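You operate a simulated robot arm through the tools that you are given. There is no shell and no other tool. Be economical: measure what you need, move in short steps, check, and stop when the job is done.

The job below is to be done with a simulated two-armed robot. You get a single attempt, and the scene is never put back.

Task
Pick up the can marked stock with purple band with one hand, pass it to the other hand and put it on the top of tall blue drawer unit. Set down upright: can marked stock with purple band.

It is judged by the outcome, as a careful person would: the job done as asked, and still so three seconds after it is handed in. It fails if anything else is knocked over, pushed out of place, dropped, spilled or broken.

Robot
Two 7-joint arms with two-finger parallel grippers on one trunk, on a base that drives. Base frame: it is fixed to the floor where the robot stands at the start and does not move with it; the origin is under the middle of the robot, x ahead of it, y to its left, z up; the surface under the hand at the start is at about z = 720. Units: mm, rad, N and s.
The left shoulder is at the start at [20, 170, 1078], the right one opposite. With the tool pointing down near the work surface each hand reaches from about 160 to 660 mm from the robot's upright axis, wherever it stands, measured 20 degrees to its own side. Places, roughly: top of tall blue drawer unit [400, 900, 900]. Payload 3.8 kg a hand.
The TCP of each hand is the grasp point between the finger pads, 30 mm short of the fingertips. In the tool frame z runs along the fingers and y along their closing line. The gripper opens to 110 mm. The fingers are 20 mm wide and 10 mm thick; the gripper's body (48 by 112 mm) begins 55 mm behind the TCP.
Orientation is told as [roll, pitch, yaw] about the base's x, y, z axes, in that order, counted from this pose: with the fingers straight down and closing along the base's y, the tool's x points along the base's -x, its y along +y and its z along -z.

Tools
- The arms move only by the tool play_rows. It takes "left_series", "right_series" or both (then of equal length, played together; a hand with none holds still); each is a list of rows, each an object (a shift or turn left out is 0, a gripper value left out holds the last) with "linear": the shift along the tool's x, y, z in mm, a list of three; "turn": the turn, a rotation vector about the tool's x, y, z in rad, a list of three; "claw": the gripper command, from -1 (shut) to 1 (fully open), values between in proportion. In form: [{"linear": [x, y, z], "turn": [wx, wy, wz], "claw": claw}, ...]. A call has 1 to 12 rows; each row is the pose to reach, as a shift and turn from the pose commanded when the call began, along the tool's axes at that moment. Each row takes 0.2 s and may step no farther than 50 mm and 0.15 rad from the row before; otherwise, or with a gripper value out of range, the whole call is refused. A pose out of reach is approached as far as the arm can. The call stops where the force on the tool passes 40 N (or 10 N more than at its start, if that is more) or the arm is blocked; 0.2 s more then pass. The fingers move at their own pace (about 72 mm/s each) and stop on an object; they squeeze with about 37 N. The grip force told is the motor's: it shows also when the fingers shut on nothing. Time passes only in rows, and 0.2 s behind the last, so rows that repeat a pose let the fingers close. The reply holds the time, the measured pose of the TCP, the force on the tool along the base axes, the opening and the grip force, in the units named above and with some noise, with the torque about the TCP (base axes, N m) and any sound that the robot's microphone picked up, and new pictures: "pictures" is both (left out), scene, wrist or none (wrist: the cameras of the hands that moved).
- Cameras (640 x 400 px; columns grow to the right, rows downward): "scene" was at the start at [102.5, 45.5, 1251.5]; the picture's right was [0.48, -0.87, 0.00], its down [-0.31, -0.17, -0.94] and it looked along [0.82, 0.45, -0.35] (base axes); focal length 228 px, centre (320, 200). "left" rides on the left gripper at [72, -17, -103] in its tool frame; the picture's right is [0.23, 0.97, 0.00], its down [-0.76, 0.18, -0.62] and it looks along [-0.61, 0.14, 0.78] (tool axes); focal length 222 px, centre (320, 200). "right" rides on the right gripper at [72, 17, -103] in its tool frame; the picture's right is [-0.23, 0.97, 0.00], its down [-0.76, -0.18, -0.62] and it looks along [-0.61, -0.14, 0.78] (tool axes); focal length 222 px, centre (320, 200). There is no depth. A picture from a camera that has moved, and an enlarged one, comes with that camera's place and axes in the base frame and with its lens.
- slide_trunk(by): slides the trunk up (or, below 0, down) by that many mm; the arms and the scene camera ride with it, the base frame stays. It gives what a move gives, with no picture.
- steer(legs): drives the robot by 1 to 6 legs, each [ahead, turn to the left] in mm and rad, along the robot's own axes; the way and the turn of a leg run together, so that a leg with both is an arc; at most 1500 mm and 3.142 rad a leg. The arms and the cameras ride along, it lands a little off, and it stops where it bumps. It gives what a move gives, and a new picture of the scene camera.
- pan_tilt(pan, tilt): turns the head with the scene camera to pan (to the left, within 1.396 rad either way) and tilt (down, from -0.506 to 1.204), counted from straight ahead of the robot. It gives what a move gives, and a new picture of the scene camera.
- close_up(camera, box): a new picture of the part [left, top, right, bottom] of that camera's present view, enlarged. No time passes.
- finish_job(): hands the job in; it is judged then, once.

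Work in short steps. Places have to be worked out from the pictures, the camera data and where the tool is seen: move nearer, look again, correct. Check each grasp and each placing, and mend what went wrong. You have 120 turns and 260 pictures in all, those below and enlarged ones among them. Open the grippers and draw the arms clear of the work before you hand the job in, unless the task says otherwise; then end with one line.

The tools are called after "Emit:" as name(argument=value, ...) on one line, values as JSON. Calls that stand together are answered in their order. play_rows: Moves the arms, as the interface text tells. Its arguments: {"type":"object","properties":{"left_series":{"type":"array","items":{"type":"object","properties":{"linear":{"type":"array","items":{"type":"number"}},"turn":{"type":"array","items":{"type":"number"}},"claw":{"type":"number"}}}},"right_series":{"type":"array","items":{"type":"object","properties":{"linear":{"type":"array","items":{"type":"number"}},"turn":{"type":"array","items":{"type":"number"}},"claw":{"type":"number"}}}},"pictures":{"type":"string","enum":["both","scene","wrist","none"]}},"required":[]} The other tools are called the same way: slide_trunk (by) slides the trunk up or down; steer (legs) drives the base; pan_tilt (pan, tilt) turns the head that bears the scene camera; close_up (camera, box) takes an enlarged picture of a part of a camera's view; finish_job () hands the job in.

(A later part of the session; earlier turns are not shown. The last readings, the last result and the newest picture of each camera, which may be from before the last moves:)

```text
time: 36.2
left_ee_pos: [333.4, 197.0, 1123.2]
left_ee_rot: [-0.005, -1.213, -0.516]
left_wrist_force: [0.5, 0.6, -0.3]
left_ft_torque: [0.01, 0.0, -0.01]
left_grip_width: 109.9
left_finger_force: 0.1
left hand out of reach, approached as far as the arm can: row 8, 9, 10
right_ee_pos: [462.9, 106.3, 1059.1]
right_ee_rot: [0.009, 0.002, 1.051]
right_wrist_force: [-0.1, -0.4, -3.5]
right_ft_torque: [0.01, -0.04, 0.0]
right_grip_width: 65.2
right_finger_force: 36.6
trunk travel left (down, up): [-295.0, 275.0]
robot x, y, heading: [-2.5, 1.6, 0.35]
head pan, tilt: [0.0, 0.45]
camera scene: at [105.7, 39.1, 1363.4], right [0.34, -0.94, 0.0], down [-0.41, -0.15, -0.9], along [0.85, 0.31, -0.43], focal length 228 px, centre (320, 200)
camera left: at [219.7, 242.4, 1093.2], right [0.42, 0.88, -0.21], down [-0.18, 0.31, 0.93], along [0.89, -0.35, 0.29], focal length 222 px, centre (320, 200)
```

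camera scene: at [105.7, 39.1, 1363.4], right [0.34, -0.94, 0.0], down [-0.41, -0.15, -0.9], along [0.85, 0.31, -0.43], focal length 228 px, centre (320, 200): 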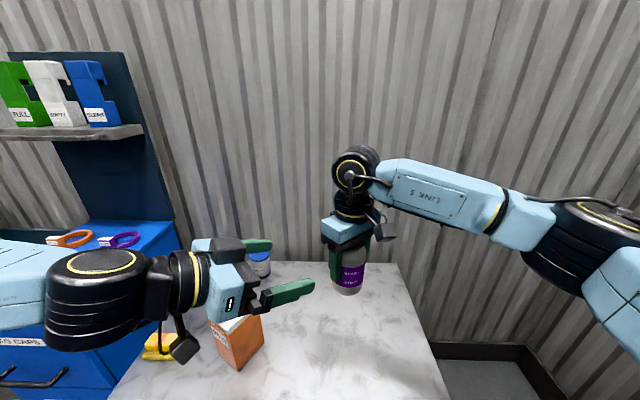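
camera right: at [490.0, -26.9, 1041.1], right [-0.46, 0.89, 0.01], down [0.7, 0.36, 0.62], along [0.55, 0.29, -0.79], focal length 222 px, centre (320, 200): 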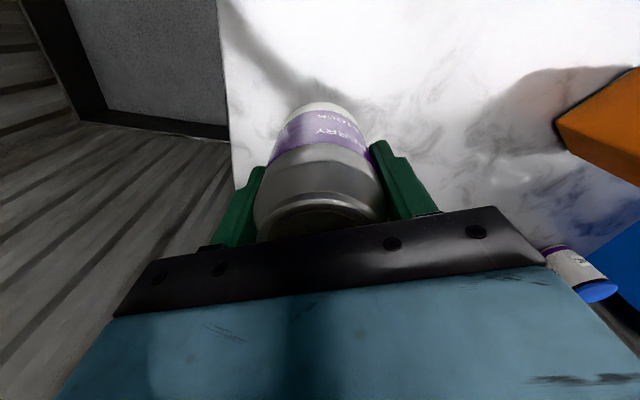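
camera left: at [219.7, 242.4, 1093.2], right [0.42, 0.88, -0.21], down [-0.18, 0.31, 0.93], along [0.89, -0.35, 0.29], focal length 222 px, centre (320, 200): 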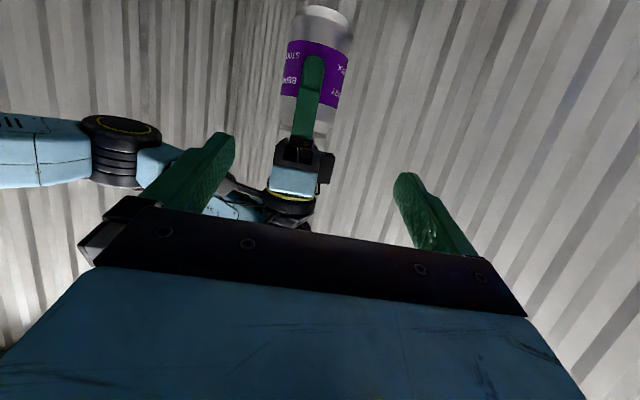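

The orientation is right, but the left hand cannot go quite that low here. I raise the right hand 40 mm instead and bring the left to 70 mm short of the can, on its axis.

Emit:
play_rows(right_series=[{"linear": [0, 0, -6]}, {"linear": [0, 0, -14]}, {"linear": [0, 0, -22]}, {"linear": [0, 0, -30]}, {"linear": [0, 0, -36]}, {"linear": [0, 0, -40]}, {"linear": [0, 0, -40]}, {"linear": [0, 0, -40]}], left_series=[{"linear": [0, -3, 0]}, {"linear": [0, -6, 0]}, {"linear": [0, -10, 5]}, {"linear": [-1, -15, 20]}, {"linear": [-1, -15, 38]}, {"linear": [-2, -15, 55]}, {"linear": [-2, -15, 72]}, {"linear": [-3, -15, 89]}])

```text
time: 38.0
left_ee_pos: [403.3, 143.2, 1131.9]
left_ee_rot: [0.001, -1.206, -0.522]
left_wrist_force: [0.4, -0.9, 0.1]
left_ft_torque: [-0.07, 0.03, 0.0]
left_grip_width: 109.8
left_finger_force: 0.1
left hand out of reach, approached as far as the arm can: row 1, 2, 3, 4, 5, 6, 7, 8
right_ee_pos: [463.6, 105.2, 1098.4]
right_ee_rot: [0.01, 0.002, 1.051]
right_wrist_force: [-0.2, -0.7, -4.0]
right_ft_torque: [0.0, 0.01, -0.02]
right_grip_width: 65.1
right_finger_force: 37.0
trunk travel left (down, up): [-295.0, 275.0]
robot x, y, heading: [3.2, -1.8, 0.352]
head pan, tilt: [0.0, 0.45]
camera scene: at [106.9, 38.8, 1363.2], right [0.34, -0.94, 0.0], down [-0.41, -0.15, -0.9], along [0.85, 0.31, -0.44], focal length 228 px, centre (320, 200)
camera right: at [413.5, 50.6, 1201.7], right [-0.73, 0.68, 0.01], down [0.54, 0.57, 0.62], along [0.42, 0.46, -0.78], focal length 222 px, centre (320, 200)
camera left: at [288.5, 189.7, 1101.1], right [0.41, 0.88, -0.21], down [-0.18, 0.31, 0.93], along [0.89, -0.35, 0.29], focal length 222 px, centre (320, 200)
```

scene: 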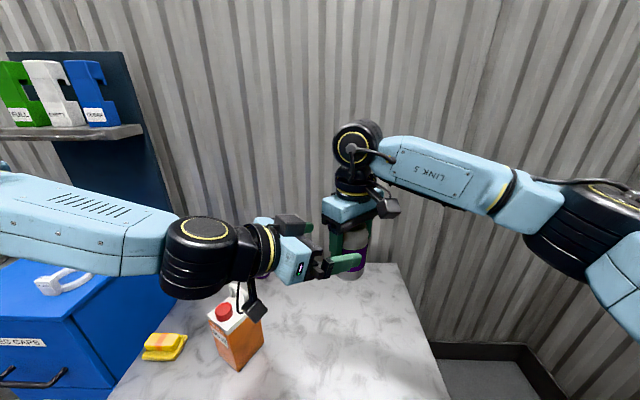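
right: 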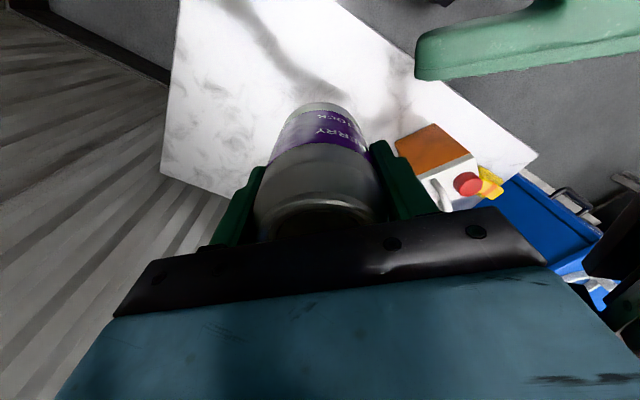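
left: 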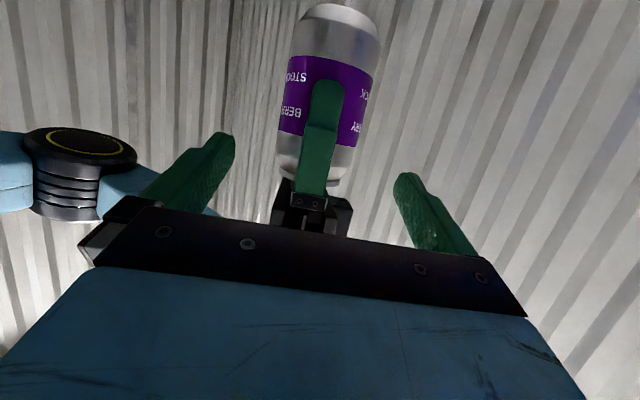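

The left hand's lower limit here is about z 1130, so I raise the right hand another 60 mm to match.

Emit:
play_rows(right_series=[{"linear": [0, 0, -8]}, {"linear": [0, 0, -18]}, {"linear": [0, 0, -29]}, {"linear": [0, 0, -40]}, {"linear": [0, 0, -51]}, {"linear": [0, 0, -60]}], pictures="none")

Emit:
close_up(camera="scene", box=[220, 100, 440, 320])

Emit:
close_up(camera="left", box=[120, 0, 520, 250])

```text
time: 39.4
left_ee_pos: [402.9, 144.4, 1130.1]
left_ee_rot: [0.0, -1.206, -0.521]
left_wrist_force: [0.4, 0.3, 0.1]
left_ft_torque: [0.03, -0.03, -0.01]
left_grip_width: 110.0
left_finger_force: 0.1
right_ee_pos: [462.0, 107.3, 1158.3]
right_ee_rot: [0.008, 0.002, 1.051]
right_wrist_force: [0.1, 0.1, -2.9]
right_ft_torque: [-0.02, 0.0, -0.05]
right_grip_width: 65.2
right_finger_force: 36.9
trunk travel left (down, up): [-295.0, 275.0]
robot x, y, heading: [-1.1, 2.6, 0.353]
head pan, tilt: [0.0, 0.45]
```

```text
1.82 times, centred on (330, 210) of scene
camera zoom: at [106.3, 39.2, 1363.2], right [0.34, -0.94, 0.0], down [-0.41, -0.15, -0.9], along [0.85, 0.31, -0.44], focal length 414 px, centre (302, 182)
```

zoom: 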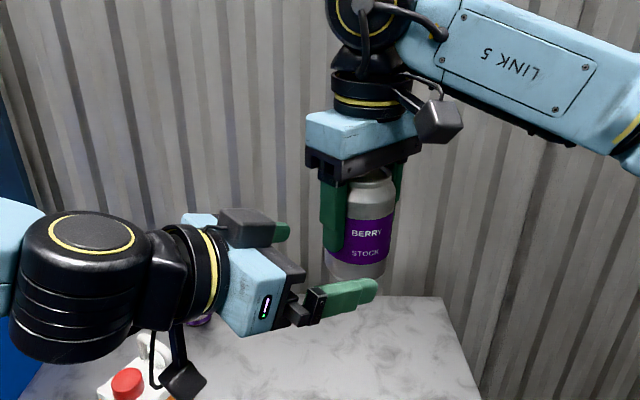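

```text
1.60 times, centred on (320, 125) of left
camera zoom: at [288.0, 190.3, 1101.1], right [0.41, 0.89, -0.21], down [-0.18, 0.31, 0.93], along [0.89, -0.35, 0.29], focal length 355 px, centre (320, 320)
```

zoom: 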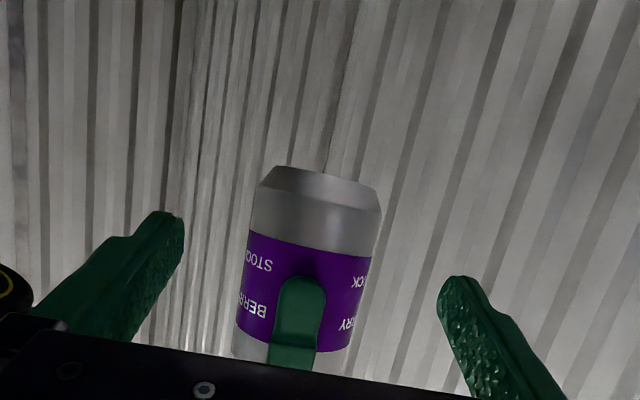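

Lateral alignment looks good: the can is midway between the left fingers and about 40 mm of it shows below the right fingertips. I advance the left hand horizontally onto the can.

Emit:
play_rows(left_series=[{"linear": [-4, -1, 11]}, {"linear": [-8, -1, 22]}, {"linear": [-12, -2, 33]}, {"linear": [-16, -2, 44]}, {"linear": [-20, -3, 55]}])

Emit:
close_up(camera="scene", box=[260, 120, 420, 280])

```text
time: 40.6
left_ee_pos: [435.7, 137.0, 1138.9]
left_ee_rot: [-0.003, -1.22, -0.519]
left_wrist_force: [0.1, 0.3, 0.7]
left_ft_torque: [0.03, -0.03, 0.02]
left_grip_width: 109.9
left_finger_force: 0.0
left hand out of reach, approached as far as the arm can: row 1, 2, 3, 4, 5
right_ee_pos: [461.0, 106.5, 1158.2]
right_ee_rot: [0.009, 0.002, 1.05]
right_wrist_force: [0.6, 0.7, -3.6]
right_ft_torque: [0.0, 0.01, -0.03]
right_grip_width: 65.0
right_finger_force: 36.4
trunk travel left (down, up): [-295.0, 275.0]
robot x, y, heading: [-3.0, 0.5, 0.349]
head pan, tilt: [0.0, 0.45]
camera scene: at [106.5, 39.3, 1363.2], right [0.34, -0.94, 0.0], down [-0.41, -0.15, -0.9], along [0.85, 0.31, -0.44], focal length 228 px, centre (320, 200)
camera left: at [321.7, 182.1, 1108.3], right [0.42, 0.88, -0.21], down [-0.19, 0.32, 0.93], along [0.89, -0.35, 0.3], focal length 222 px, centre (320, 200)
```

scene: 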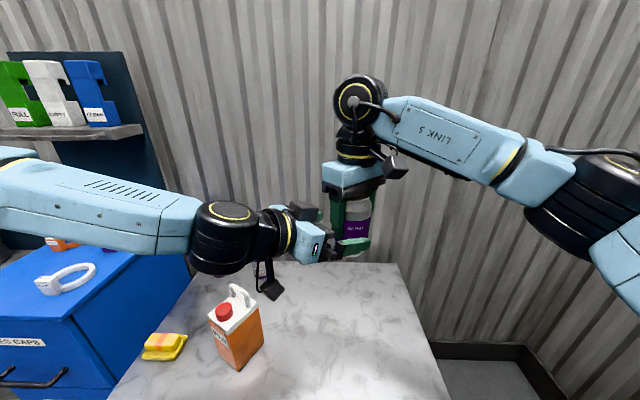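
left: 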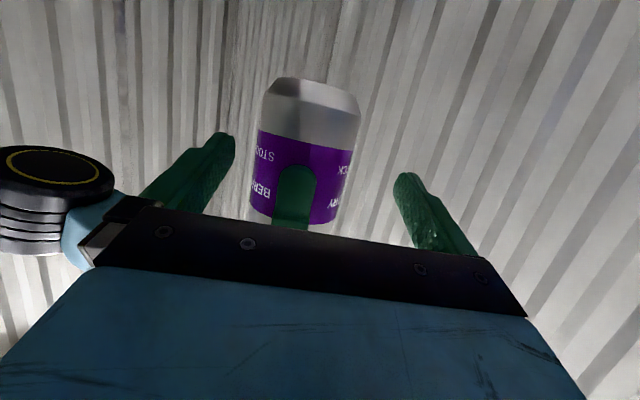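

```text
2.50 times, centred on (340, 200) of scene
camera zoom: at [106.5, 39.3, 1363.2], right [0.34, -0.94, 0.0], down [-0.41, -0.15, -0.9], along [0.85, 0.31, -0.44], focal length 569 px, centre (270, 200)
```

zoom: 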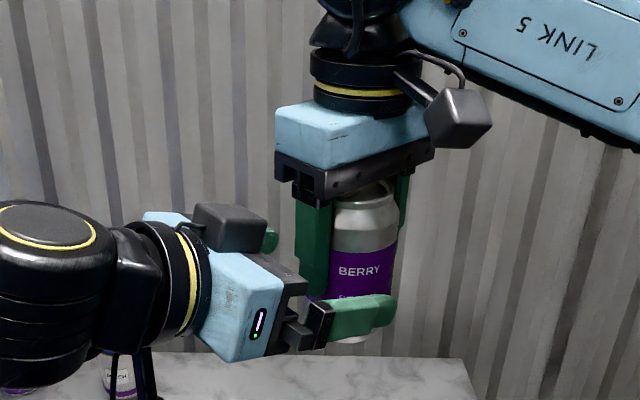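

The left hand has hit its limit toward the right at (436, 137), so I bring the can to it: the right hand moves (-13, +23, +5) so that the can sits about 16 mm ahead of the left TCP.

Emit:
play_rows(right_series=[{"linear": [-3, 5, -2]}, {"linear": [-7, 11, -4]}, {"linear": [-11, 17, -5]}, {"linear": [-14, 22, -5]}], pictures="none")

Emit:
close_up(camera="scene", box=[260, 120, 420, 280])

Emit:
close_up(camera="left", box=[120, 0, 520, 250])

```text
time: 41.6
left_ee_pos: [436.3, 136.4, 1140.2]
left_ee_rot: [-0.002, -1.219, -0.52]
left_wrist_force: [-0.7, 0.0, 0.8]
left_ft_torque: [0.01, 0.0, 0.03]
left_grip_width: 110.0
left_finger_force: 0.1
right_ee_pos: [451.8, 128.8, 1162.7]
right_ee_rot: [0.009, 0.001, 1.05]
right_wrist_force: [-0.8, 0.6, -3.4]
right_ft_torque: [-0.06, -0.01, -0.03]
right_grip_width: 65.3
right_finger_force: 36.9
trunk travel left (down, up): [-295.0, 275.0]
robot x, y, heading: [1.0, 0.5, 0.351]
head pan, tilt: [0.0, 0.45]
```

```text
2.50 times, centred on (340, 200) of scene
camera zoom: at [106.4, 39.3, 1363.2], right [0.34, -0.94, 0.0], down [-0.41, -0.15, -0.9], along [0.85, 0.31, -0.44], focal length 569 px, centre (270, 200)
```

zoom: 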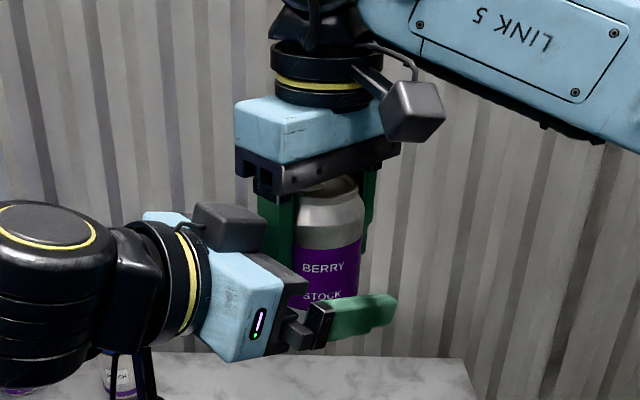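

```text
1.60 times, centred on (320, 125) of left
camera zoom: at [321.6, 182.2, 1108.4], right [0.42, 0.88, -0.21], down [-0.19, 0.32, 0.93], along [0.89, -0.35, 0.3], focal length 355 px, centre (320, 320)
```

zoom: 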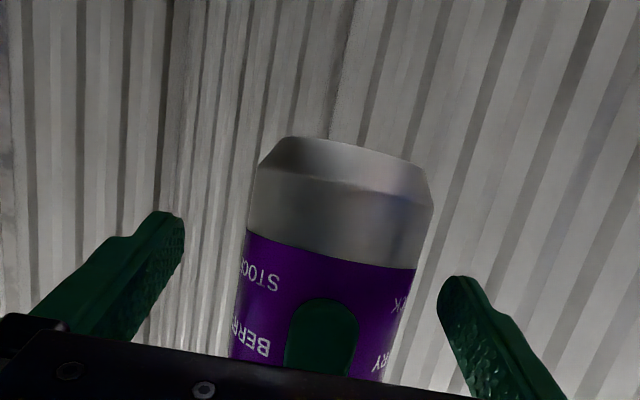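

The geometry agrees: the can axis is 17 mm ahead of the left TCP with about 1 mm lateral error. I close the left gripper.

Emit:
play_rows(left_series=[{"claw": 0.4}, {"claw": 0.2}, {"claw": 0.0}, {"claw": -1}, {"claw": -1}, {"claw": -1}], pictures="wrist")

Emit:
close_up(camera="scene", box=[260, 120, 420, 280])

```text
time: 43.0
left_ee_pos: [436.5, 137.9, 1139.2]
left_ee_rot: [0.0, -1.221, -0.517]
left_wrist_force: [8.5, 12.5, 0.6]
left_ft_torque: [0.21, -0.32, 0.29]
left_grip_width: 64.8
left_finger_force: 37.0
right_ee_pos: [450.8, 127.3, 1162.3]
right_ee_rot: [0.009, 0.004, 1.052]
right_wrist_force: [-8.9, -12.6, -0.6]
right_ft_torque: [-0.48, 0.55, 0.0]
right_grip_width: 65.5
right_finger_force: 37.1
trunk travel left (down, up): [-295.0, 275.0]
robot x, y, heading: [0.2, 0.5, 0.348]
head pan, tilt: [0.0, 0.45]
camera left: at [322.3, 183.0, 1108.3], right [0.41, 0.89, -0.21], down [-0.19, 0.31, 0.93], along [0.89, -0.34, 0.3], focal length 222 px, centre (320, 200)
```

left: 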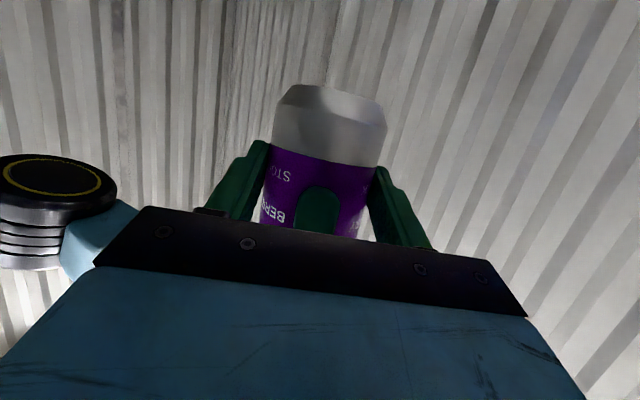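

```text
2.50 times, centred on (340, 200) of scene
camera zoom: at [106.4, 39.2, 1363.2], right [0.34, -0.94, 0.0], down [-0.41, -0.15, -0.9], along [0.85, 0.31, -0.44], focal length 569 px, centre (270, 200)
```

zoom: 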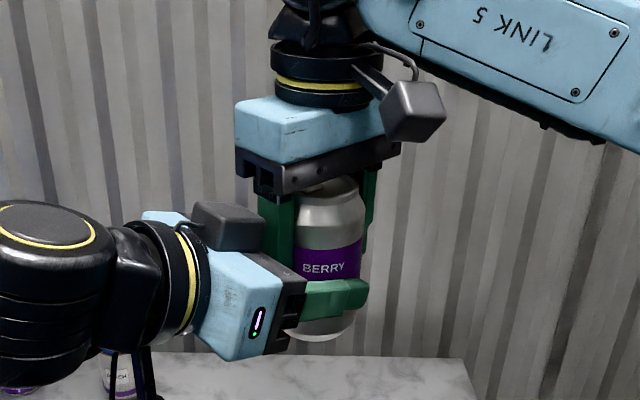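

Both hands hold it (64.8 / 65.5 mm) with about 15 N of sideways stress. I ease the right hand 3 mm the way it is pulled and read again.

Emit:
play_rows(right_series=[{"linear": [1.5, 0, 0]}, {"linear": [3, 0, 0]}, {"linear": [3, 0, 0]}], pictures="none")

```text
time: 43.8
left_ee_pos: [435.7, 136.7, 1140.1]
left_ee_rot: [-0.001, -1.221, -0.52]
left_wrist_force: [3.9, 6.7, -0.2]
left_ft_torque: [0.16, -0.39, 0.29]
left_grip_width: 64.9
left_finger_force: 36.6
right_ee_pos: [450.3, 127.5, 1162.7]
right_ee_rot: [0.009, 0.002, 1.051]
right_wrist_force: [-4.3, -7.2, -0.6]
right_ft_torque: [-0.28, 0.51, -0.17]
right_grip_width: 65.4
right_finger_force: 37.0
trunk travel left (down, up): [-295.0, 275.0]
robot x, y, heading: [-5.5, 1.8, 0.352]
head pan, tilt: [0.0, 0.45]
```

The stress halved. I ease 2.5 mm more and open the right gripper.

Emit:
play_rows(right_series=[{"linear": [1.5, 0, 0]}, {"linear": [2.5, 0, 0]}, {"linear": [2.5, 0, 0]}, {"linear": [2.5, 0, 0], "claw": 0.25}, {"linear": [2.5, 0, 0], "claw": 0.45}, {"linear": [2.5, 0, 0], "claw": 0.5}, {"linear": [2.5, 0, 0], "claw": 0.5}], pictures="none")

Emit:
close_up(camera="scene", box=[260, 120, 420, 280])

```text
time: 45.4
left_ee_pos: [435.8, 135.7, 1139.2]
left_ee_rot: [-0.002, -1.22, -0.52]
left_wrist_force: [0.5, -0.2, -0.1]
left_ft_torque: [0.01, 0.04, 0.02]
left_grip_width: 65.0
left_finger_force: 37.0
right_ee_pos: [447.4, 123.8, 1163.4]
right_ee_rot: [0.008, 0.001, 1.051]
right_wrist_force: [0.7, 0.2, -0.8]
right_ft_torque: [-0.03, 0.02, -0.01]
right_grip_width: 82.3
right_finger_force: 0.0
trunk travel left (down, up): [-295.0, 275.0]
robot x, y, heading: [1.6, -0.1, 0.347]
head pan, tilt: [0.0, 0.45]
```

```text
2.50 times, centred on (340, 200) of scene
camera zoom: at [106.4, 39.2, 1363.2], right [0.34, -0.94, 0.0], down [-0.41, -0.15, -0.9], along [0.85, 0.31, -0.44], focal length 569 px, centre (270, 200)
```

zoom: 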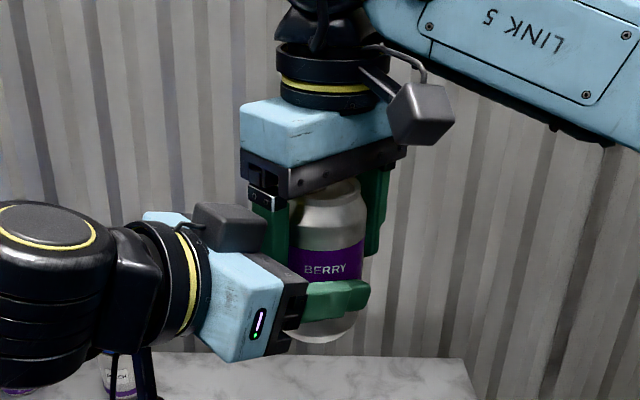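

The right fingers are open (82 mm) and the left grips at 37 N. I raise the right hand slowly, watching forces.

Emit:
play_rows(right_series=[{"linear": [0, 0, -5]}, {"linear": [0, 0, -10]}, {"linear": [0, 0, -18]}, {"linear": [0, 0, -28]}], pictures="none")

Emit:
close_up(camera="scene", box=[260, 120, 420, 280])

```text
time: 46.4
left_ee_pos: [435.4, 136.3, 1139.8]
left_ee_rot: [-0.002, -1.22, -0.52]
left_wrist_force: [-0.2, 0.2, -0.3]
left_ft_torque: [0.03, 0.01, 0.02]
left_grip_width: 64.8
left_finger_force: 36.7
right_ee_pos: [448.4, 124.2, 1191.6]
right_ee_rot: [0.01, 0.001, 1.051]
right_wrist_force: [-0.3, -0.5, 0.5]
right_ft_torque: [-0.02, 0.01, -0.05]
right_grip_width: 82.5
right_finger_force: 0.1
trunk travel left (down, up): [-295.0, 275.0]
robot x, y, heading: [1.6, 1.8, 0.35]
head pan, tilt: [0.0, 0.45]
```

```text
2.50 times, centred on (340, 200) of scene
camera zoom: at [106.3, 39.2, 1363.2], right [0.34, -0.94, 0.0], down [-0.41, -0.15, -0.9], along [0.85, 0.31, -0.44], focal length 569 px, centre (270, 200)
```

zoom: 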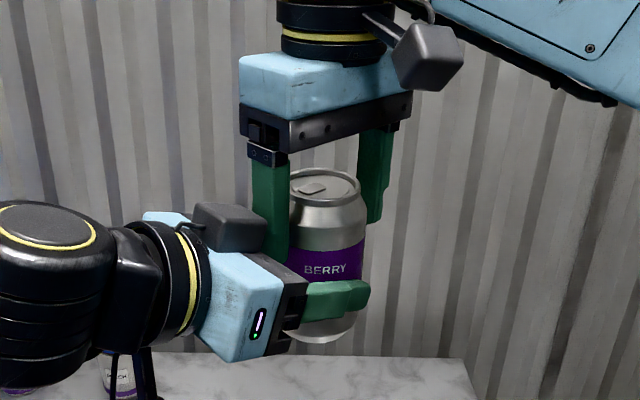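

The can stays in the left hand. I raise the right hand well clear and pull it off to the right.

Emit:
play_rows(right_series=[{"linear": [0, 0, -20]}, {"linear": [0, 0, -40]}, {"linear": [0, 0, -65]}, {"linear": [0, 0, -90]}, {"linear": [20, 0, -100]}, {"linear": [50, 0, -100]}, {"linear": [85, 0, -100]}, {"linear": [120, 0, -100]}, {"linear": [155, 0, -100]}], pictures="none")

Emit:
pan_tilt(pan=0.7, tilt=0.45)

```text
time: 48.4
left_ee_pos: [435.5, 135.2, 1140.2]
left_ee_rot: [0.002, -1.221, -0.523]
left_wrist_force: [0.6, -0.6, -0.6]
left_ft_torque: [0.0, 0.06, 0.04]
left_grip_width: 64.7
left_finger_force: 36.9
right_ee_pos: [372.1, -11.7, 1291.3]
right_ee_rot: [0.009, 0.002, 1.05]
right_wrist_force: [-0.1, -0.7, 0.4]
right_ft_torque: [0.01, -0.02, -0.01]
right_grip_width: 82.4
right_finger_force: 0.1
trunk travel left (down, up): [-295.0, 275.0]
robot x, y, heading: [0.5, -3.9, 0.355]
head pan, tilt: [0.0, 0.45]
```

```text
time: 49.5
left_ee_pos: [435.6, 136.9, 1139.3]
left_ee_rot: [0.0, -1.222, -0.519]
left_wrist_force: [0.0, -0.1, -0.1]
left_ft_torque: [0.03, 0.03, -0.02]
left_grip_width: 64.8
left_finger_force: 36.9
right_ee_pos: [373.3, -11.2, 1291.5]
right_ee_rot: [0.01, 0.002, 1.05]
right_wrist_force: [-0.1, 0.6, -0.7]
right_ft_torque: [0.0, 0.01, -0.01]
right_grip_width: 82.4
right_finger_force: 0.0
trunk travel left (down, up): [-295.0, 275.0]
robot x, y, heading: [1.8, 3.2, 0.352]
head pan, tilt: [0.7, 0.45]
camera scene: at [65.9, 87.4, 1363.2], right [0.87, -0.5, 0.0], down [-0.22, -0.38, -0.9], along [0.45, 0.78, -0.44], focal length 228 px, centre (320, 200)
```

scene: 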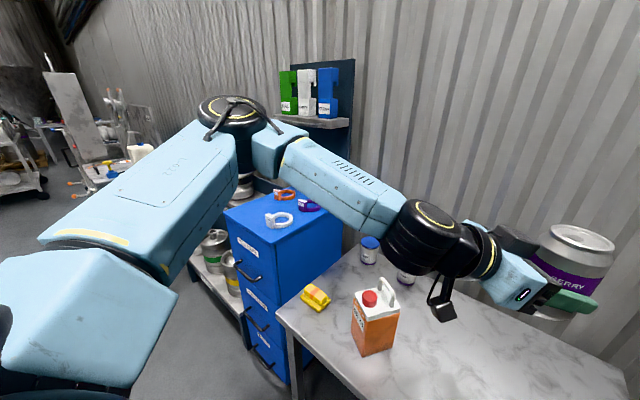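

The way in front of the drawers looks clear. I zoom in on the drawer top to find its corners and free area.

Emit:
close_up(camera="scene", box=[200, 160, 360, 280])

```text
3.33 times, centred on (280, 220) of scene
camera zoom: at [65.9, 87.4, 1363.2], right [0.87, -0.5, 0.0], down [-0.22, -0.38, -0.9], along [0.45, 0.78, -0.44], focal length 758 px, centre (453, 133)
```

zoom: 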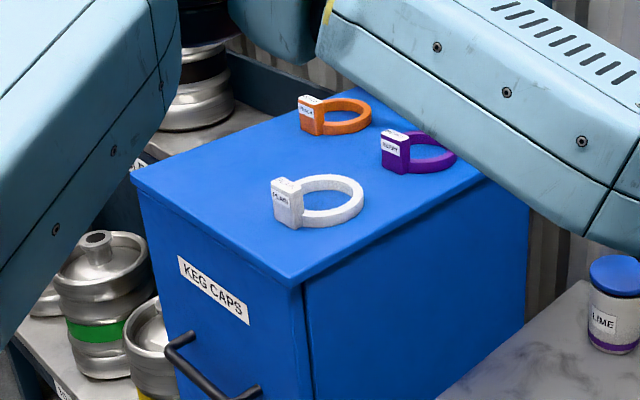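

Drawer frame: front-right corner (235, 701), front-left (129, 1015), inward direction azimuth about 0.32 rad. The front-left area of the top is free, so I aim to set the can at about (253, 944). First I back off 120 mm and turn left to run parallel to the furniture.

Emit:
steer(legs=[[-120, 0]])

Emit:
steer(legs=[[0, 0.8]])

```text
time: 50.7
left_ee_pos: [323.3, 94.4, 1139.1]
left_ee_rot: [0.001, -1.222, -0.522]
left_wrist_force: [0.5, 0.1, 0.4]
left_ft_torque: [0.0, 0.05, 0.04]
left_grip_width: 64.8
left_finger_force: 37.1
right_ee_pos: [258.3, -51.8, 1291.5]
right_ee_rot: [0.01, 0.001, 1.05]
right_wrist_force: [-0.8, -0.1, 0.9]
right_ft_torque: [0.01, -0.07, -0.01]
right_grip_width: 82.4
right_finger_force: 0.1
trunk travel left (down, up): [-295.0, 275.0]
robot x, y, heading: [-115.3, -43.1, 0.353]
head pan, tilt: [0.7, 0.45]
camera scene: at [-47.5, 46.0, 1363.3], right [0.87, -0.5, 0.0], down [-0.22, -0.38, -0.9], along [0.45, 0.78, -0.43], focal length 228 px, centre (320, 200)
```

scene: 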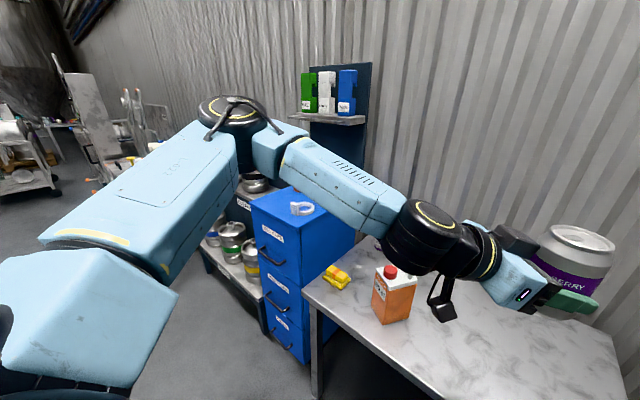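

```text
time: 53.2
left_ee_pos: [94.8, 366.3, 1140.3]
left_ee_rot: [0.0, -1.222, 0.278]
left_wrist_force: [-0.3, -0.2, 0.1]
left_ft_torque: [-0.02, 0.08, 0.03]
left_grip_width: 64.9
left_finger_force: 37.5
right_ee_pos: [155.0, 218.0, 1291.3]
right_ee_rot: [0.009, 0.004, 1.846]
right_wrist_force: [0.5, -0.2, 0.4]
right_ft_torque: [0.02, 0.02, 0.0]
right_grip_width: 82.9
right_finger_force: 0.0
trunk travel left (down, up): [-295.0, 275.0]
robot x, y, heading: [-110.9, -39.3, 1.147]
head pan, tilt: [0.7, 0.45]
camera scene: at [-128.6, 67.4, 1363.2], right [0.96, 0.27, 0.0], down [0.12, -0.42, -0.9], along [-0.25, 0.87, -0.44], focal length 228 px, centre (320, 200)
```

scene: 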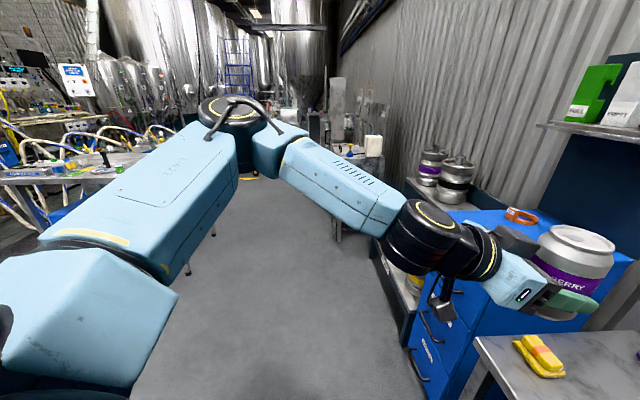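

The corridor parallel to the drawers is clear. I finish the turn to heading 1.89 and drive about 660 mm along it.

Emit:
steer(legs=[[0, 0.745], [660, 0]])

Emit:
steer(legs=[[0, -1.4]])

```text
time: 58.8
left_ee_pos: [-443.2, 1029.9, 1139.2]
left_ee_rot: [-0.001, -1.219, 1.021]
left_wrist_force: [-0.2, 0.7, -0.5]
left_ft_torque: [-0.06, 0.03, 0.04]
left_grip_width: 65.1
left_finger_force: 37.0
right_ee_pos: [-297.5, 962.3, 1291.6]
right_ee_rot: [0.01, 0.003, 2.587]
right_wrist_force: [0.2, 0.9, -0.1]
right_ft_torque: [0.02, -0.04, 0.0]
right_grip_width: 82.9
right_finger_force: 0.0
trunk travel left (down, up): [-295.0, 275.0]
robot x, y, heading: [-316.5, 587.4, 1.891]
head pan, tilt: [0.7, 0.45]
camera scene: at [-404.2, 659.4, 1363.2], right [0.53, 0.85, 0.0], down [0.37, -0.23, -0.9], along [-0.77, 0.47, -0.44], focal length 228 px, centre (320, 200)
```

scene: 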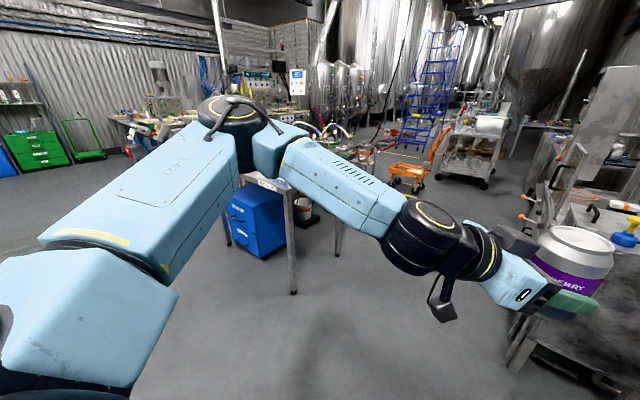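

```text
time: 62.7
left_ee_pos: [96.1, 783.2, 1138.7]
left_ee_rot: [-0.002, -1.219, -0.385]
left_wrist_force: [-0.5, 0.7, -0.1]
left_ft_torque: [0.06, 0.08, -0.02]
left_grip_width: 64.7
left_finger_force: 37.1
right_ee_pos: [51.1, 629.2, 1290.9]
right_ee_rot: [0.008, 0.002, 1.183]
right_wrist_force: [-1.3, -0.6, -1.0]
right_ft_torque: [0.01, 0.01, 0.0]
right_grip_width: 82.5
right_finger_force: 0.0
trunk travel left (down, up): [-295.0, 275.0]
robot x, y, heading: [-316.2, 593.3, 0.481]
head pan, tilt: [0.7, 0.45]
camera scene: at [-265.6, 685.3, 1363.2], right [0.93, -0.38, 0.0], down [-0.16, -0.4, -0.9], along [0.34, 0.83, -0.44], focal length 228 px, centre (320, 200)
```

scene: 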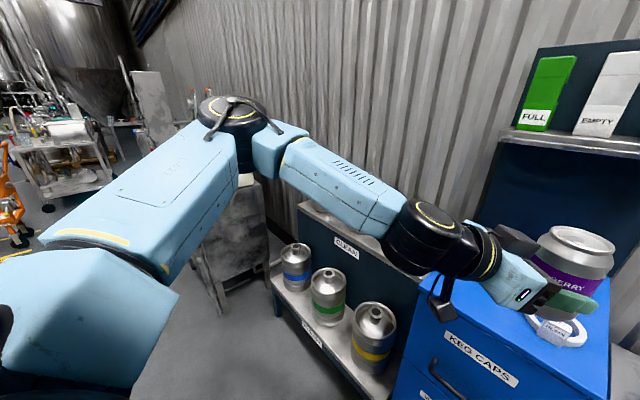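

I'm at (-316, 592), heading 0.48, with the drawer front about 550 mm ahead. I drive 110 mm ahead and turn to 0.32 so that the target is about 540 ahead and 135 to the left; the can stays high above the unit.

Emit:
steer(legs=[[110, 0], [0, -0.158]])

Emit:
pan_tilt(pan=0.3, tilt=0.75)

```text
time: 64.5
left_ee_pos: [217.4, 766.6, 1139.6]
left_ee_rot: [-0.002, -1.219, -0.543]
left_wrist_force: [-0.1, 0.1, 0.0]
left_ft_torque: [0.02, 0.06, 0.01]
left_grip_width: 64.4
left_finger_force: 36.7
right_ee_pos: [150.1, 620.9, 1292.3]
right_ee_rot: [0.01, 0.003, 1.026]
right_wrist_force: [0.4, 0.0, -1.0]
right_ft_torque: [0.0, 0.03, -0.03]
right_grip_width: 82.7
right_finger_force: 0.1
trunk travel left (down, up): [-295.0, 275.0]
robot x, y, heading: [-219.4, 641.9, 0.325]
head pan, tilt: [0.7, 0.45]
camera scene: at [-153.5, 726.7, 1363.3], right [0.85, -0.52, 0.0], down [-0.23, -0.37, -0.9], along [0.47, 0.77, -0.43], focal length 228 px, centre (320, 200)
```

scene: 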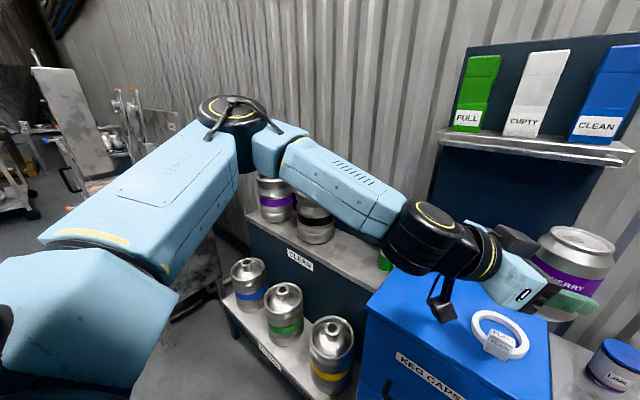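

```text
time: 65.4
left_ee_pos: [216.9, 767.7, 1138.5]
left_ee_rot: [-0.002, -1.222, -0.543]
left_wrist_force: [-1.0, -0.6, -0.6]
left_ft_torque: [0.03, 0.03, 0.0]
left_grip_width: 64.7
left_finger_force: 36.6
right_ee_pos: [150.7, 622.0, 1291.6]
right_ee_rot: [0.007, 0.004, 1.026]
right_wrist_force: [-0.2, 0.3, 0.4]
right_ft_torque: [0.01, 0.0, -0.04]
right_grip_width: 82.5
right_finger_force: 0.0
trunk travel left (down, up): [-295.0, 275.0]
robot x, y, heading: [-220.9, 643.2, 0.32]
head pan, tilt: [0.3, 0.75]
camera scene: at [-134.0, 697.3, 1336.9], right [0.59, -0.81, 0.0], down [-0.55, -0.4, -0.73], along [0.59, 0.43, -0.68], focal length 228 px, centre (320, 200)
```

scene: 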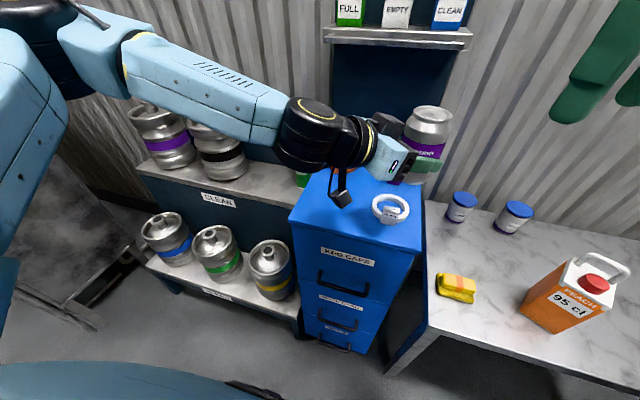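

Good view of the drawer unit. I zoom to re-measure the top's front corners and the caps from here.

Emit:
close_up(camera="scene", box=[270, 140, 450, 270])

```text
3.08 times, centred on (360, 205) of scene
camera zoom: at [-134.0, 697.3, 1336.9], right [0.59, -0.81, 0.0], down [-0.55, -0.4, -0.73], along [0.59, 0.43, -0.68], focal length 700 px, centre (197, 185)
```

zoom: 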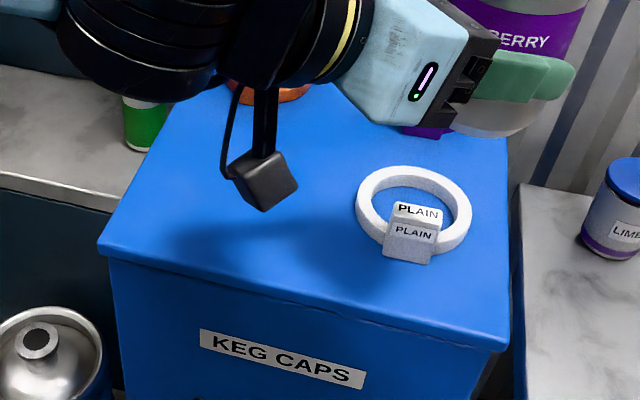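

The re-measured corners agree: front-left (138, 993), front-right (237, 683). The target can centre is (257, 933). I move the left hand over it, still high, yawing by +0.85 so it points straight in over the front edge.

Emit:
play_rows(left_series=[{"linear": [1, 8, -3], "turn": [-0.05, 0, -0.018]}, {"linear": [3, 21, -8], "turn": [-0.12, 0, -0.044]}, {"linear": [5, 35, -14], "turn": [-0.195, 0, -0.071]}, {"linear": [7, 50, -20], "turn": [-0.27, 0, -0.099]}, {"linear": [9, 65, -25], "turn": [-0.35, 0, -0.128]}, {"linear": [11, 80, -31], "turn": [-0.43, 0, -0.157]}, {"linear": [14, 95, -37], "turn": [-0.51, 0, -0.187]}, {"linear": [16, 110, -43], "turn": [-0.59, 0, -0.216]}, {"linear": [18, 125, -49], "turn": [-0.67, 0, -0.245]}, {"linear": [20, 140, -55], "turn": [-0.75, 0, -0.274]}, {"linear": [21, 150, -58.5], "turn": [-0.801, 0, -0.293]}])

```text
time: 67.8
left_ee_pos: [242.6, 929.4, 1138.9]
left_ee_rot: [-0.002, -1.217, 0.309]
left_wrist_force: [0.6, 0.7, 0.1]
left_ft_torque: [-0.01, 0.06, 0.01]
left_grip_width: 64.6
left_finger_force: 36.9
right_ee_pos: [149.6, 621.1, 1291.2]
right_ee_rot: [0.008, 0.003, 1.025]
right_wrist_force: [-0.2, -0.7, 0.1]
right_ft_torque: [0.03, -0.02, 0.0]
right_grip_width: 82.4
right_finger_force: 0.0
trunk travel left (down, up): [-295.0, 275.0]
robot x, y, heading: [-221.5, 643.3, 0.325]
head pan, tilt: [0.3, 0.75]
camera scene: at [-133.9, 697.4, 1336.8], right [0.59, -0.81, 0.0], down [-0.55, -0.4, -0.73], along [0.59, 0.43, -0.68], focal length 228 px, centre (320, 200)
camera left: at [131.3, 874.7, 1108.8], right [-0.37, 0.9, -0.21], down [-0.36, 0.07, 0.93], along [0.86, 0.42, 0.3], focal length 222 px, centre (320, 200)
```

scene: 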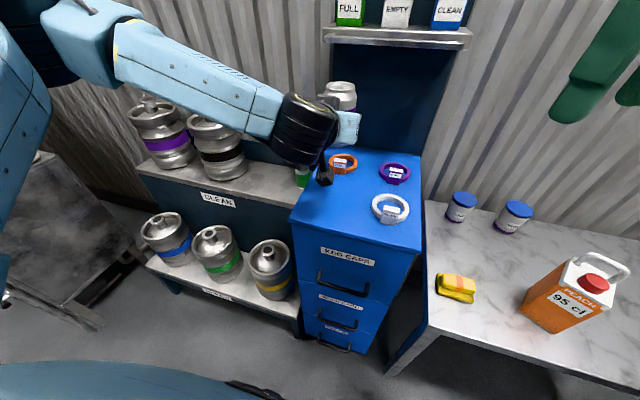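
left: 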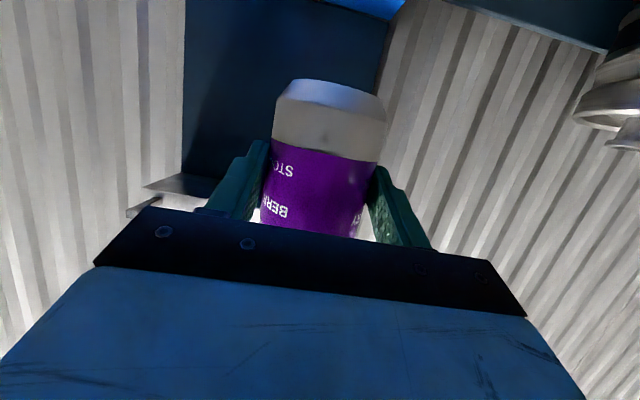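

The can hovers over the free spot and the hand camera is outside the front edge. I lower the trunk by 140 mm and check.

Emit:
slide_trunk(by=-140)

Emit:
pan_tilt(pan=0.35, tilt=0.65)

Emit:
close_up(camera="scene", box=[240, 80, 440, 240])

Emit:
close_up(camera="left", box=[0, 0, 640, 400])

```text
time: 69.5
left_ee_pos: [242.9, 928.5, 999.7]
left_ee_rot: [-0.001, -1.221, 0.31]
left_wrist_force: [0.6, -0.8, 0.0]
left_ft_torque: [0.0, 0.07, -0.06]
left_grip_width: 64.5
left_finger_force: 37.0
right_ee_pos: [150.7, 621.2, 1152.0]
right_ee_rot: [0.01, 0.004, 1.025]
right_wrist_force: [0.4, 0.9, -0.6]
right_ft_torque: [-0.03, 0.0, 0.04]
right_grip_width: 82.5
right_finger_force: 0.0
trunk travel left (down, up): [-155.0, 415.0]
robot x, y, heading: [-218.8, 643.2, 0.321]
head pan, tilt: [0.3, 0.75]
```

```text
time: 70.2
left_ee_pos: [243.0, 927.8, 999.7]
left_ee_rot: [-0.002, -1.22, 0.308]
left_wrist_force: [-0.5, 0.0, 0.0]
left_ft_torque: [-0.04, 0.09, -0.03]
left_grip_width: 64.7
left_finger_force: 37.3
right_ee_pos: [150.2, 622.4, 1151.4]
right_ee_rot: [0.009, 0.002, 1.025]
right_wrist_force: [0.9, 0.2, 0.1]
right_ft_torque: [0.01, 0.0, 0.01]
right_grip_width: 82.4
right_finger_force: 0.1
trunk travel left (down, up): [-155.0, 415.0]
robot x, y, heading: [-222.8, 643.0, 0.325]
head pan, tilt: [0.351, 0.649]
camera scene: at [-133.4, 703.1, 1205.4], right [0.63, -0.78, 0.0], down [-0.47, -0.38, -0.8], along [0.62, 0.5, -0.61], focal length 228 px, centre (320, 200)
```

scene: 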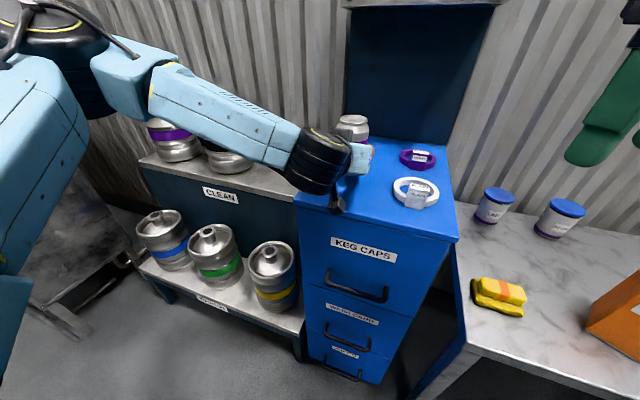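

```text
2.50 times, centred on (340, 160) of scene
camera zoom: at [-133.4, 703.1, 1205.4], right [0.63, -0.78, 0.0], down [-0.47, -0.38, -0.8], along [0.62, 0.5, -0.61], focal length 569 px, centre (270, 300)
```

zoom: 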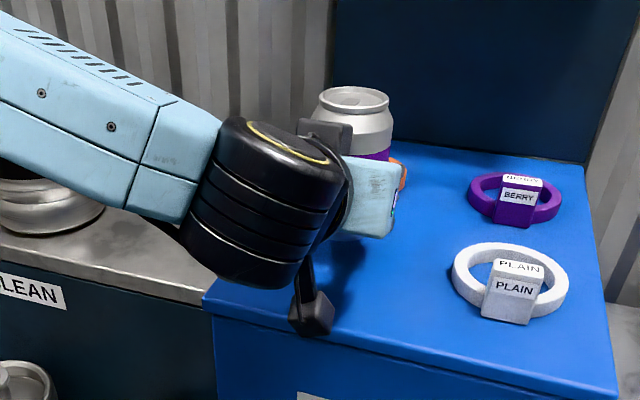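

```text
1.00 times, centred on (320, 200) of left (not enlarged: the box is as wide or as high as the picture)
camera zoom: at [131.2, 874.5, 968.8], right [-0.37, 0.9, -0.21], down [-0.36, 0.07, 0.93], along [0.86, 0.42, 0.3], focal length 222 px, centre (320, 200)
```

zoom: 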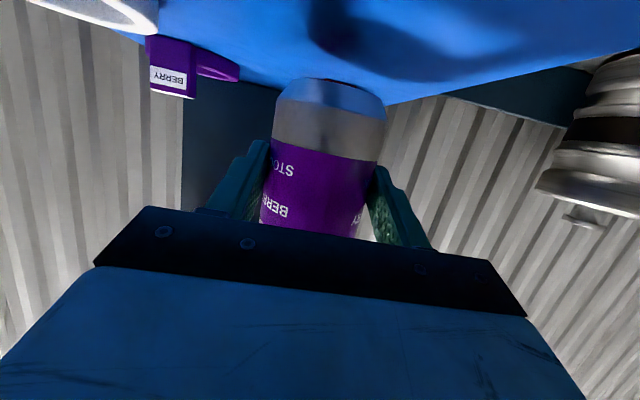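

All clear; the can bottom should be about 948. I lower the trunk 36 mm more, then inspect before the last contact steps.

Emit:
slide_trunk(by=-36)

Emit:
close_up(camera="left", box=[0, 0, 640, 400])

Emit:
close_up(camera="scene", box=[260, 90, 460, 240])

```text
time: 71.0
left_ee_pos: [241.9, 928.6, 969.5]
left_ee_rot: [-0.008, -1.232, 0.314]
left_wrist_force: [1.2, 0.9, 25.4]
left_ft_torque: [0.31, -0.58, 0.3]
left_grip_width: 64.5
left_finger_force: 37.0
right_ee_pos: [148.6, 619.7, 1116.3]
right_ee_rot: [0.009, 0.001, 1.025]
right_wrist_force: [-0.2, 0.6, 0.2]
right_ft_torque: [-0.01, 0.0, -0.04]
right_grip_width: 82.5
right_finger_force: 0.0
trunk travel left (down, up): [-119.0, 451.0]
robot x, y, heading: [-219.5, 643.4, 0.323]
head pan, tilt: [0.351, 0.649]
```

```text
1.00 times, centred on (320, 200) of left (not enlarged: the box is as wide or as high as the picture)
camera zoom: at [131.5, 873.9, 936.9], right [-0.37, 0.9, -0.22], down [-0.37, 0.07, 0.93], along [0.85, 0.42, 0.31], focal length 222 px, centre (320, 200)
```

zoom: 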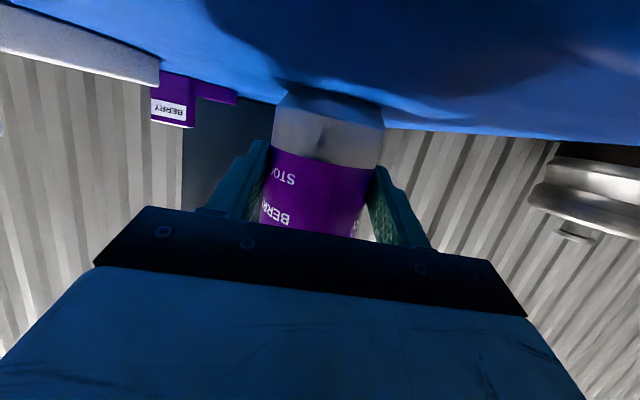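

```text
2.67 times, centred on (360, 165) of scene
camera zoom: at [-135.1, 702.2, 1169.9], right [0.63, -0.78, 0.0], down [-0.47, -0.38, -0.8], along [0.62, 0.5, -0.6], focal length 607 px, centre (213, 293)
```

zoom: 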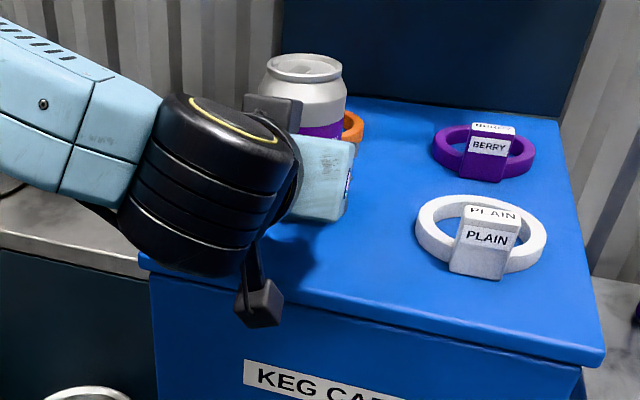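

An upward force of 25 N already shows at TCP z 969.5. I check in the hand's view whether it is the can bottom that touches.

Emit:
close_up(camera="left", box=[220, 40, 440, 180])

Emit:
close_up(camera="scene", box=[320, 100, 400, 180])

```text
2.86 times, centred on (330, 110) of left
camera zoom: at [131.5, 873.9, 936.9], right [-0.37, 0.9, -0.22], down [-0.37, 0.07, 0.93], along [0.85, 0.42, 0.31], focal length 635 px, centre (291, 457)
```

zoom: 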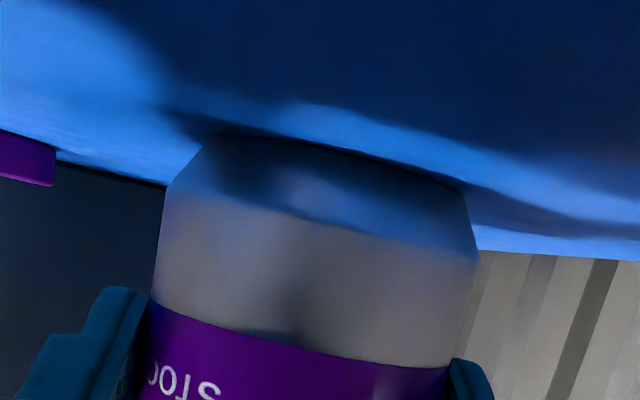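

```text
5.00 times, centred on (360, 140) of scene
camera zoom: at [-135.1, 702.2, 1169.9], right [0.63, -0.78, 0.0], down [-0.47, -0.38, -0.8], along [0.62, 0.5, -0.6], focal length 1138 px, centre (120, 500)
```

zoom: 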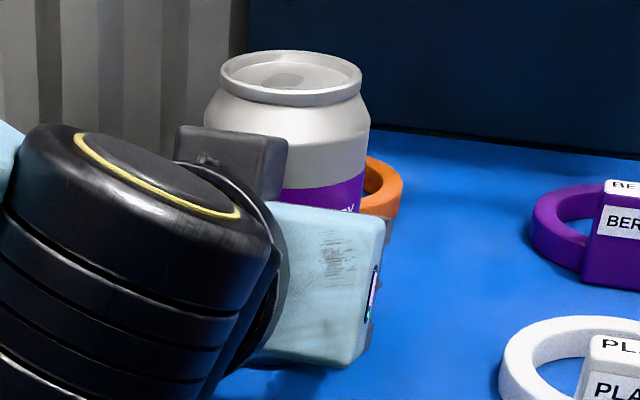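

The can bottom meets the blue surface, so it is standing on the top. I relieve most of the press with 3 mm up and read.

Emit:
play_rows(left_series=[{"linear": [-1.4, 0, -0.5]}, {"linear": [-2.8, 0, -1]}, {"linear": [-2.8, 0, -1]}], pictures="none")

```text
time: 71.8
left_ee_pos: [241.5, 927.8, 968.4]
left_ee_rot: [0.0, -1.222, 0.306]
left_wrist_force: [7.1, 1.6, 20.0]
left_ft_torque: [0.34, -0.83, 0.1]
left_grip_width: 64.5
left_finger_force: 36.9
right_ee_pos: [149.5, 621.0, 1116.5]
right_ee_rot: [0.008, 0.003, 1.024]
right_wrist_force: [-0.3, -0.8, -0.4]
right_ft_torque: [0.01, 0.02, 0.01]
right_grip_width: 82.8
right_finger_force: 0.1
trunk travel left (down, up): [-119.0, 451.0]
robot x, y, heading: [-221.9, 644.0, 0.331]
head pan, tilt: [0.351, 0.649]
```

Still 20 N up; I raise a few more mm in small steps.

Emit:
play_rows(left_series=[{"linear": [-1.4, 0, -0.5]}, {"linear": [-2.8, 0, -1]}, {"linear": [-2.8, 0, -1]}], pictures="none")

```text
time: 72.5
left_ee_pos: [241.3, 926.8, 968.9]
left_ee_rot: [0.002, -1.218, 0.305]
left_wrist_force: [3.7, 0.7, 6.9]
left_ft_torque: [0.14, -0.54, -0.03]
left_grip_width: 64.4
left_finger_force: 37.7
right_ee_pos: [150.1, 620.4, 1116.1]
right_ee_rot: [0.009, 0.002, 1.023]
right_wrist_force: [0.1, 0.0, -0.9]
right_ft_torque: [0.0, -0.05, 0.01]
right_grip_width: 82.1
right_finger_force: 0.1
trunk travel left (down, up): [-119.0, 451.0]
robot x, y, heading: [-219.3, 640.2, 0.325]
head pan, tilt: [0.351, 0.649]
```

About 7 N remains, so the can stands on the surface. I open the left gripper gradually.

Emit:
play_rows(left_series=[{"claw": 0.25}, {"claw": 0.35}, {"claw": 0.45}, {"claw": 0.6}, {"claw": 0.6}], pictures="none")

Emit:
close_up(camera="left", box=[120, 0, 520, 250])

Emit:
close_up(camera="scene", box=[320, 100, 400, 180])

```text
time: 73.8
left_ee_pos: [241.0, 928.4, 970.0]
left_ee_rot: [-0.002, -1.219, 0.308]
left_wrist_force: [0.1, -0.3, 0.6]
left_ft_torque: [0.03, 0.02, -0.01]
left_grip_width: 88.0
left_finger_force: 0.1
right_ee_pos: [150.2, 622.6, 1115.5]
right_ee_rot: [0.008, 0.002, 1.024]
right_wrist_force: [0.0, 0.5, 0.3]
right_ft_torque: [-0.02, -0.02, -0.01]
right_grip_width: 82.5
right_finger_force: 0.1
trunk travel left (down, up): [-119.0, 451.0]
robot x, y, heading: [-218.5, 640.1, 0.324]
head pan, tilt: [0.351, 0.649]
```

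```text
1.60 times, centred on (320, 125) of left
camera zoom: at [130.7, 874.5, 938.8], right [-0.37, 0.9, -0.21], down [-0.36, 0.07, 0.93], along [0.86, 0.42, 0.3], focal length 355 px, centre (320, 320)
```

zoom: 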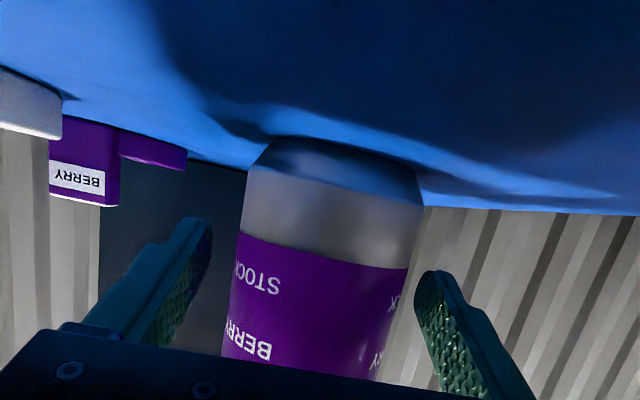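

```text
5.00 times, centred on (360, 140) of scene
camera zoom: at [-133.7, 703.0, 1169.4], right [0.63, -0.78, 0.0], down [-0.47, -0.38, -0.8], along [0.62, 0.5, -0.6], focal length 1138 px, centre (120, 500)
```

zoom: 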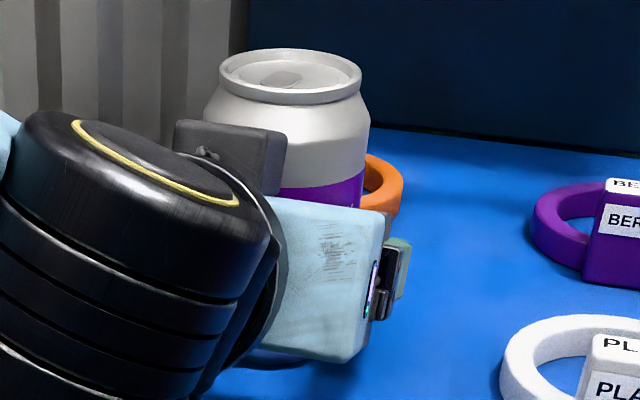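

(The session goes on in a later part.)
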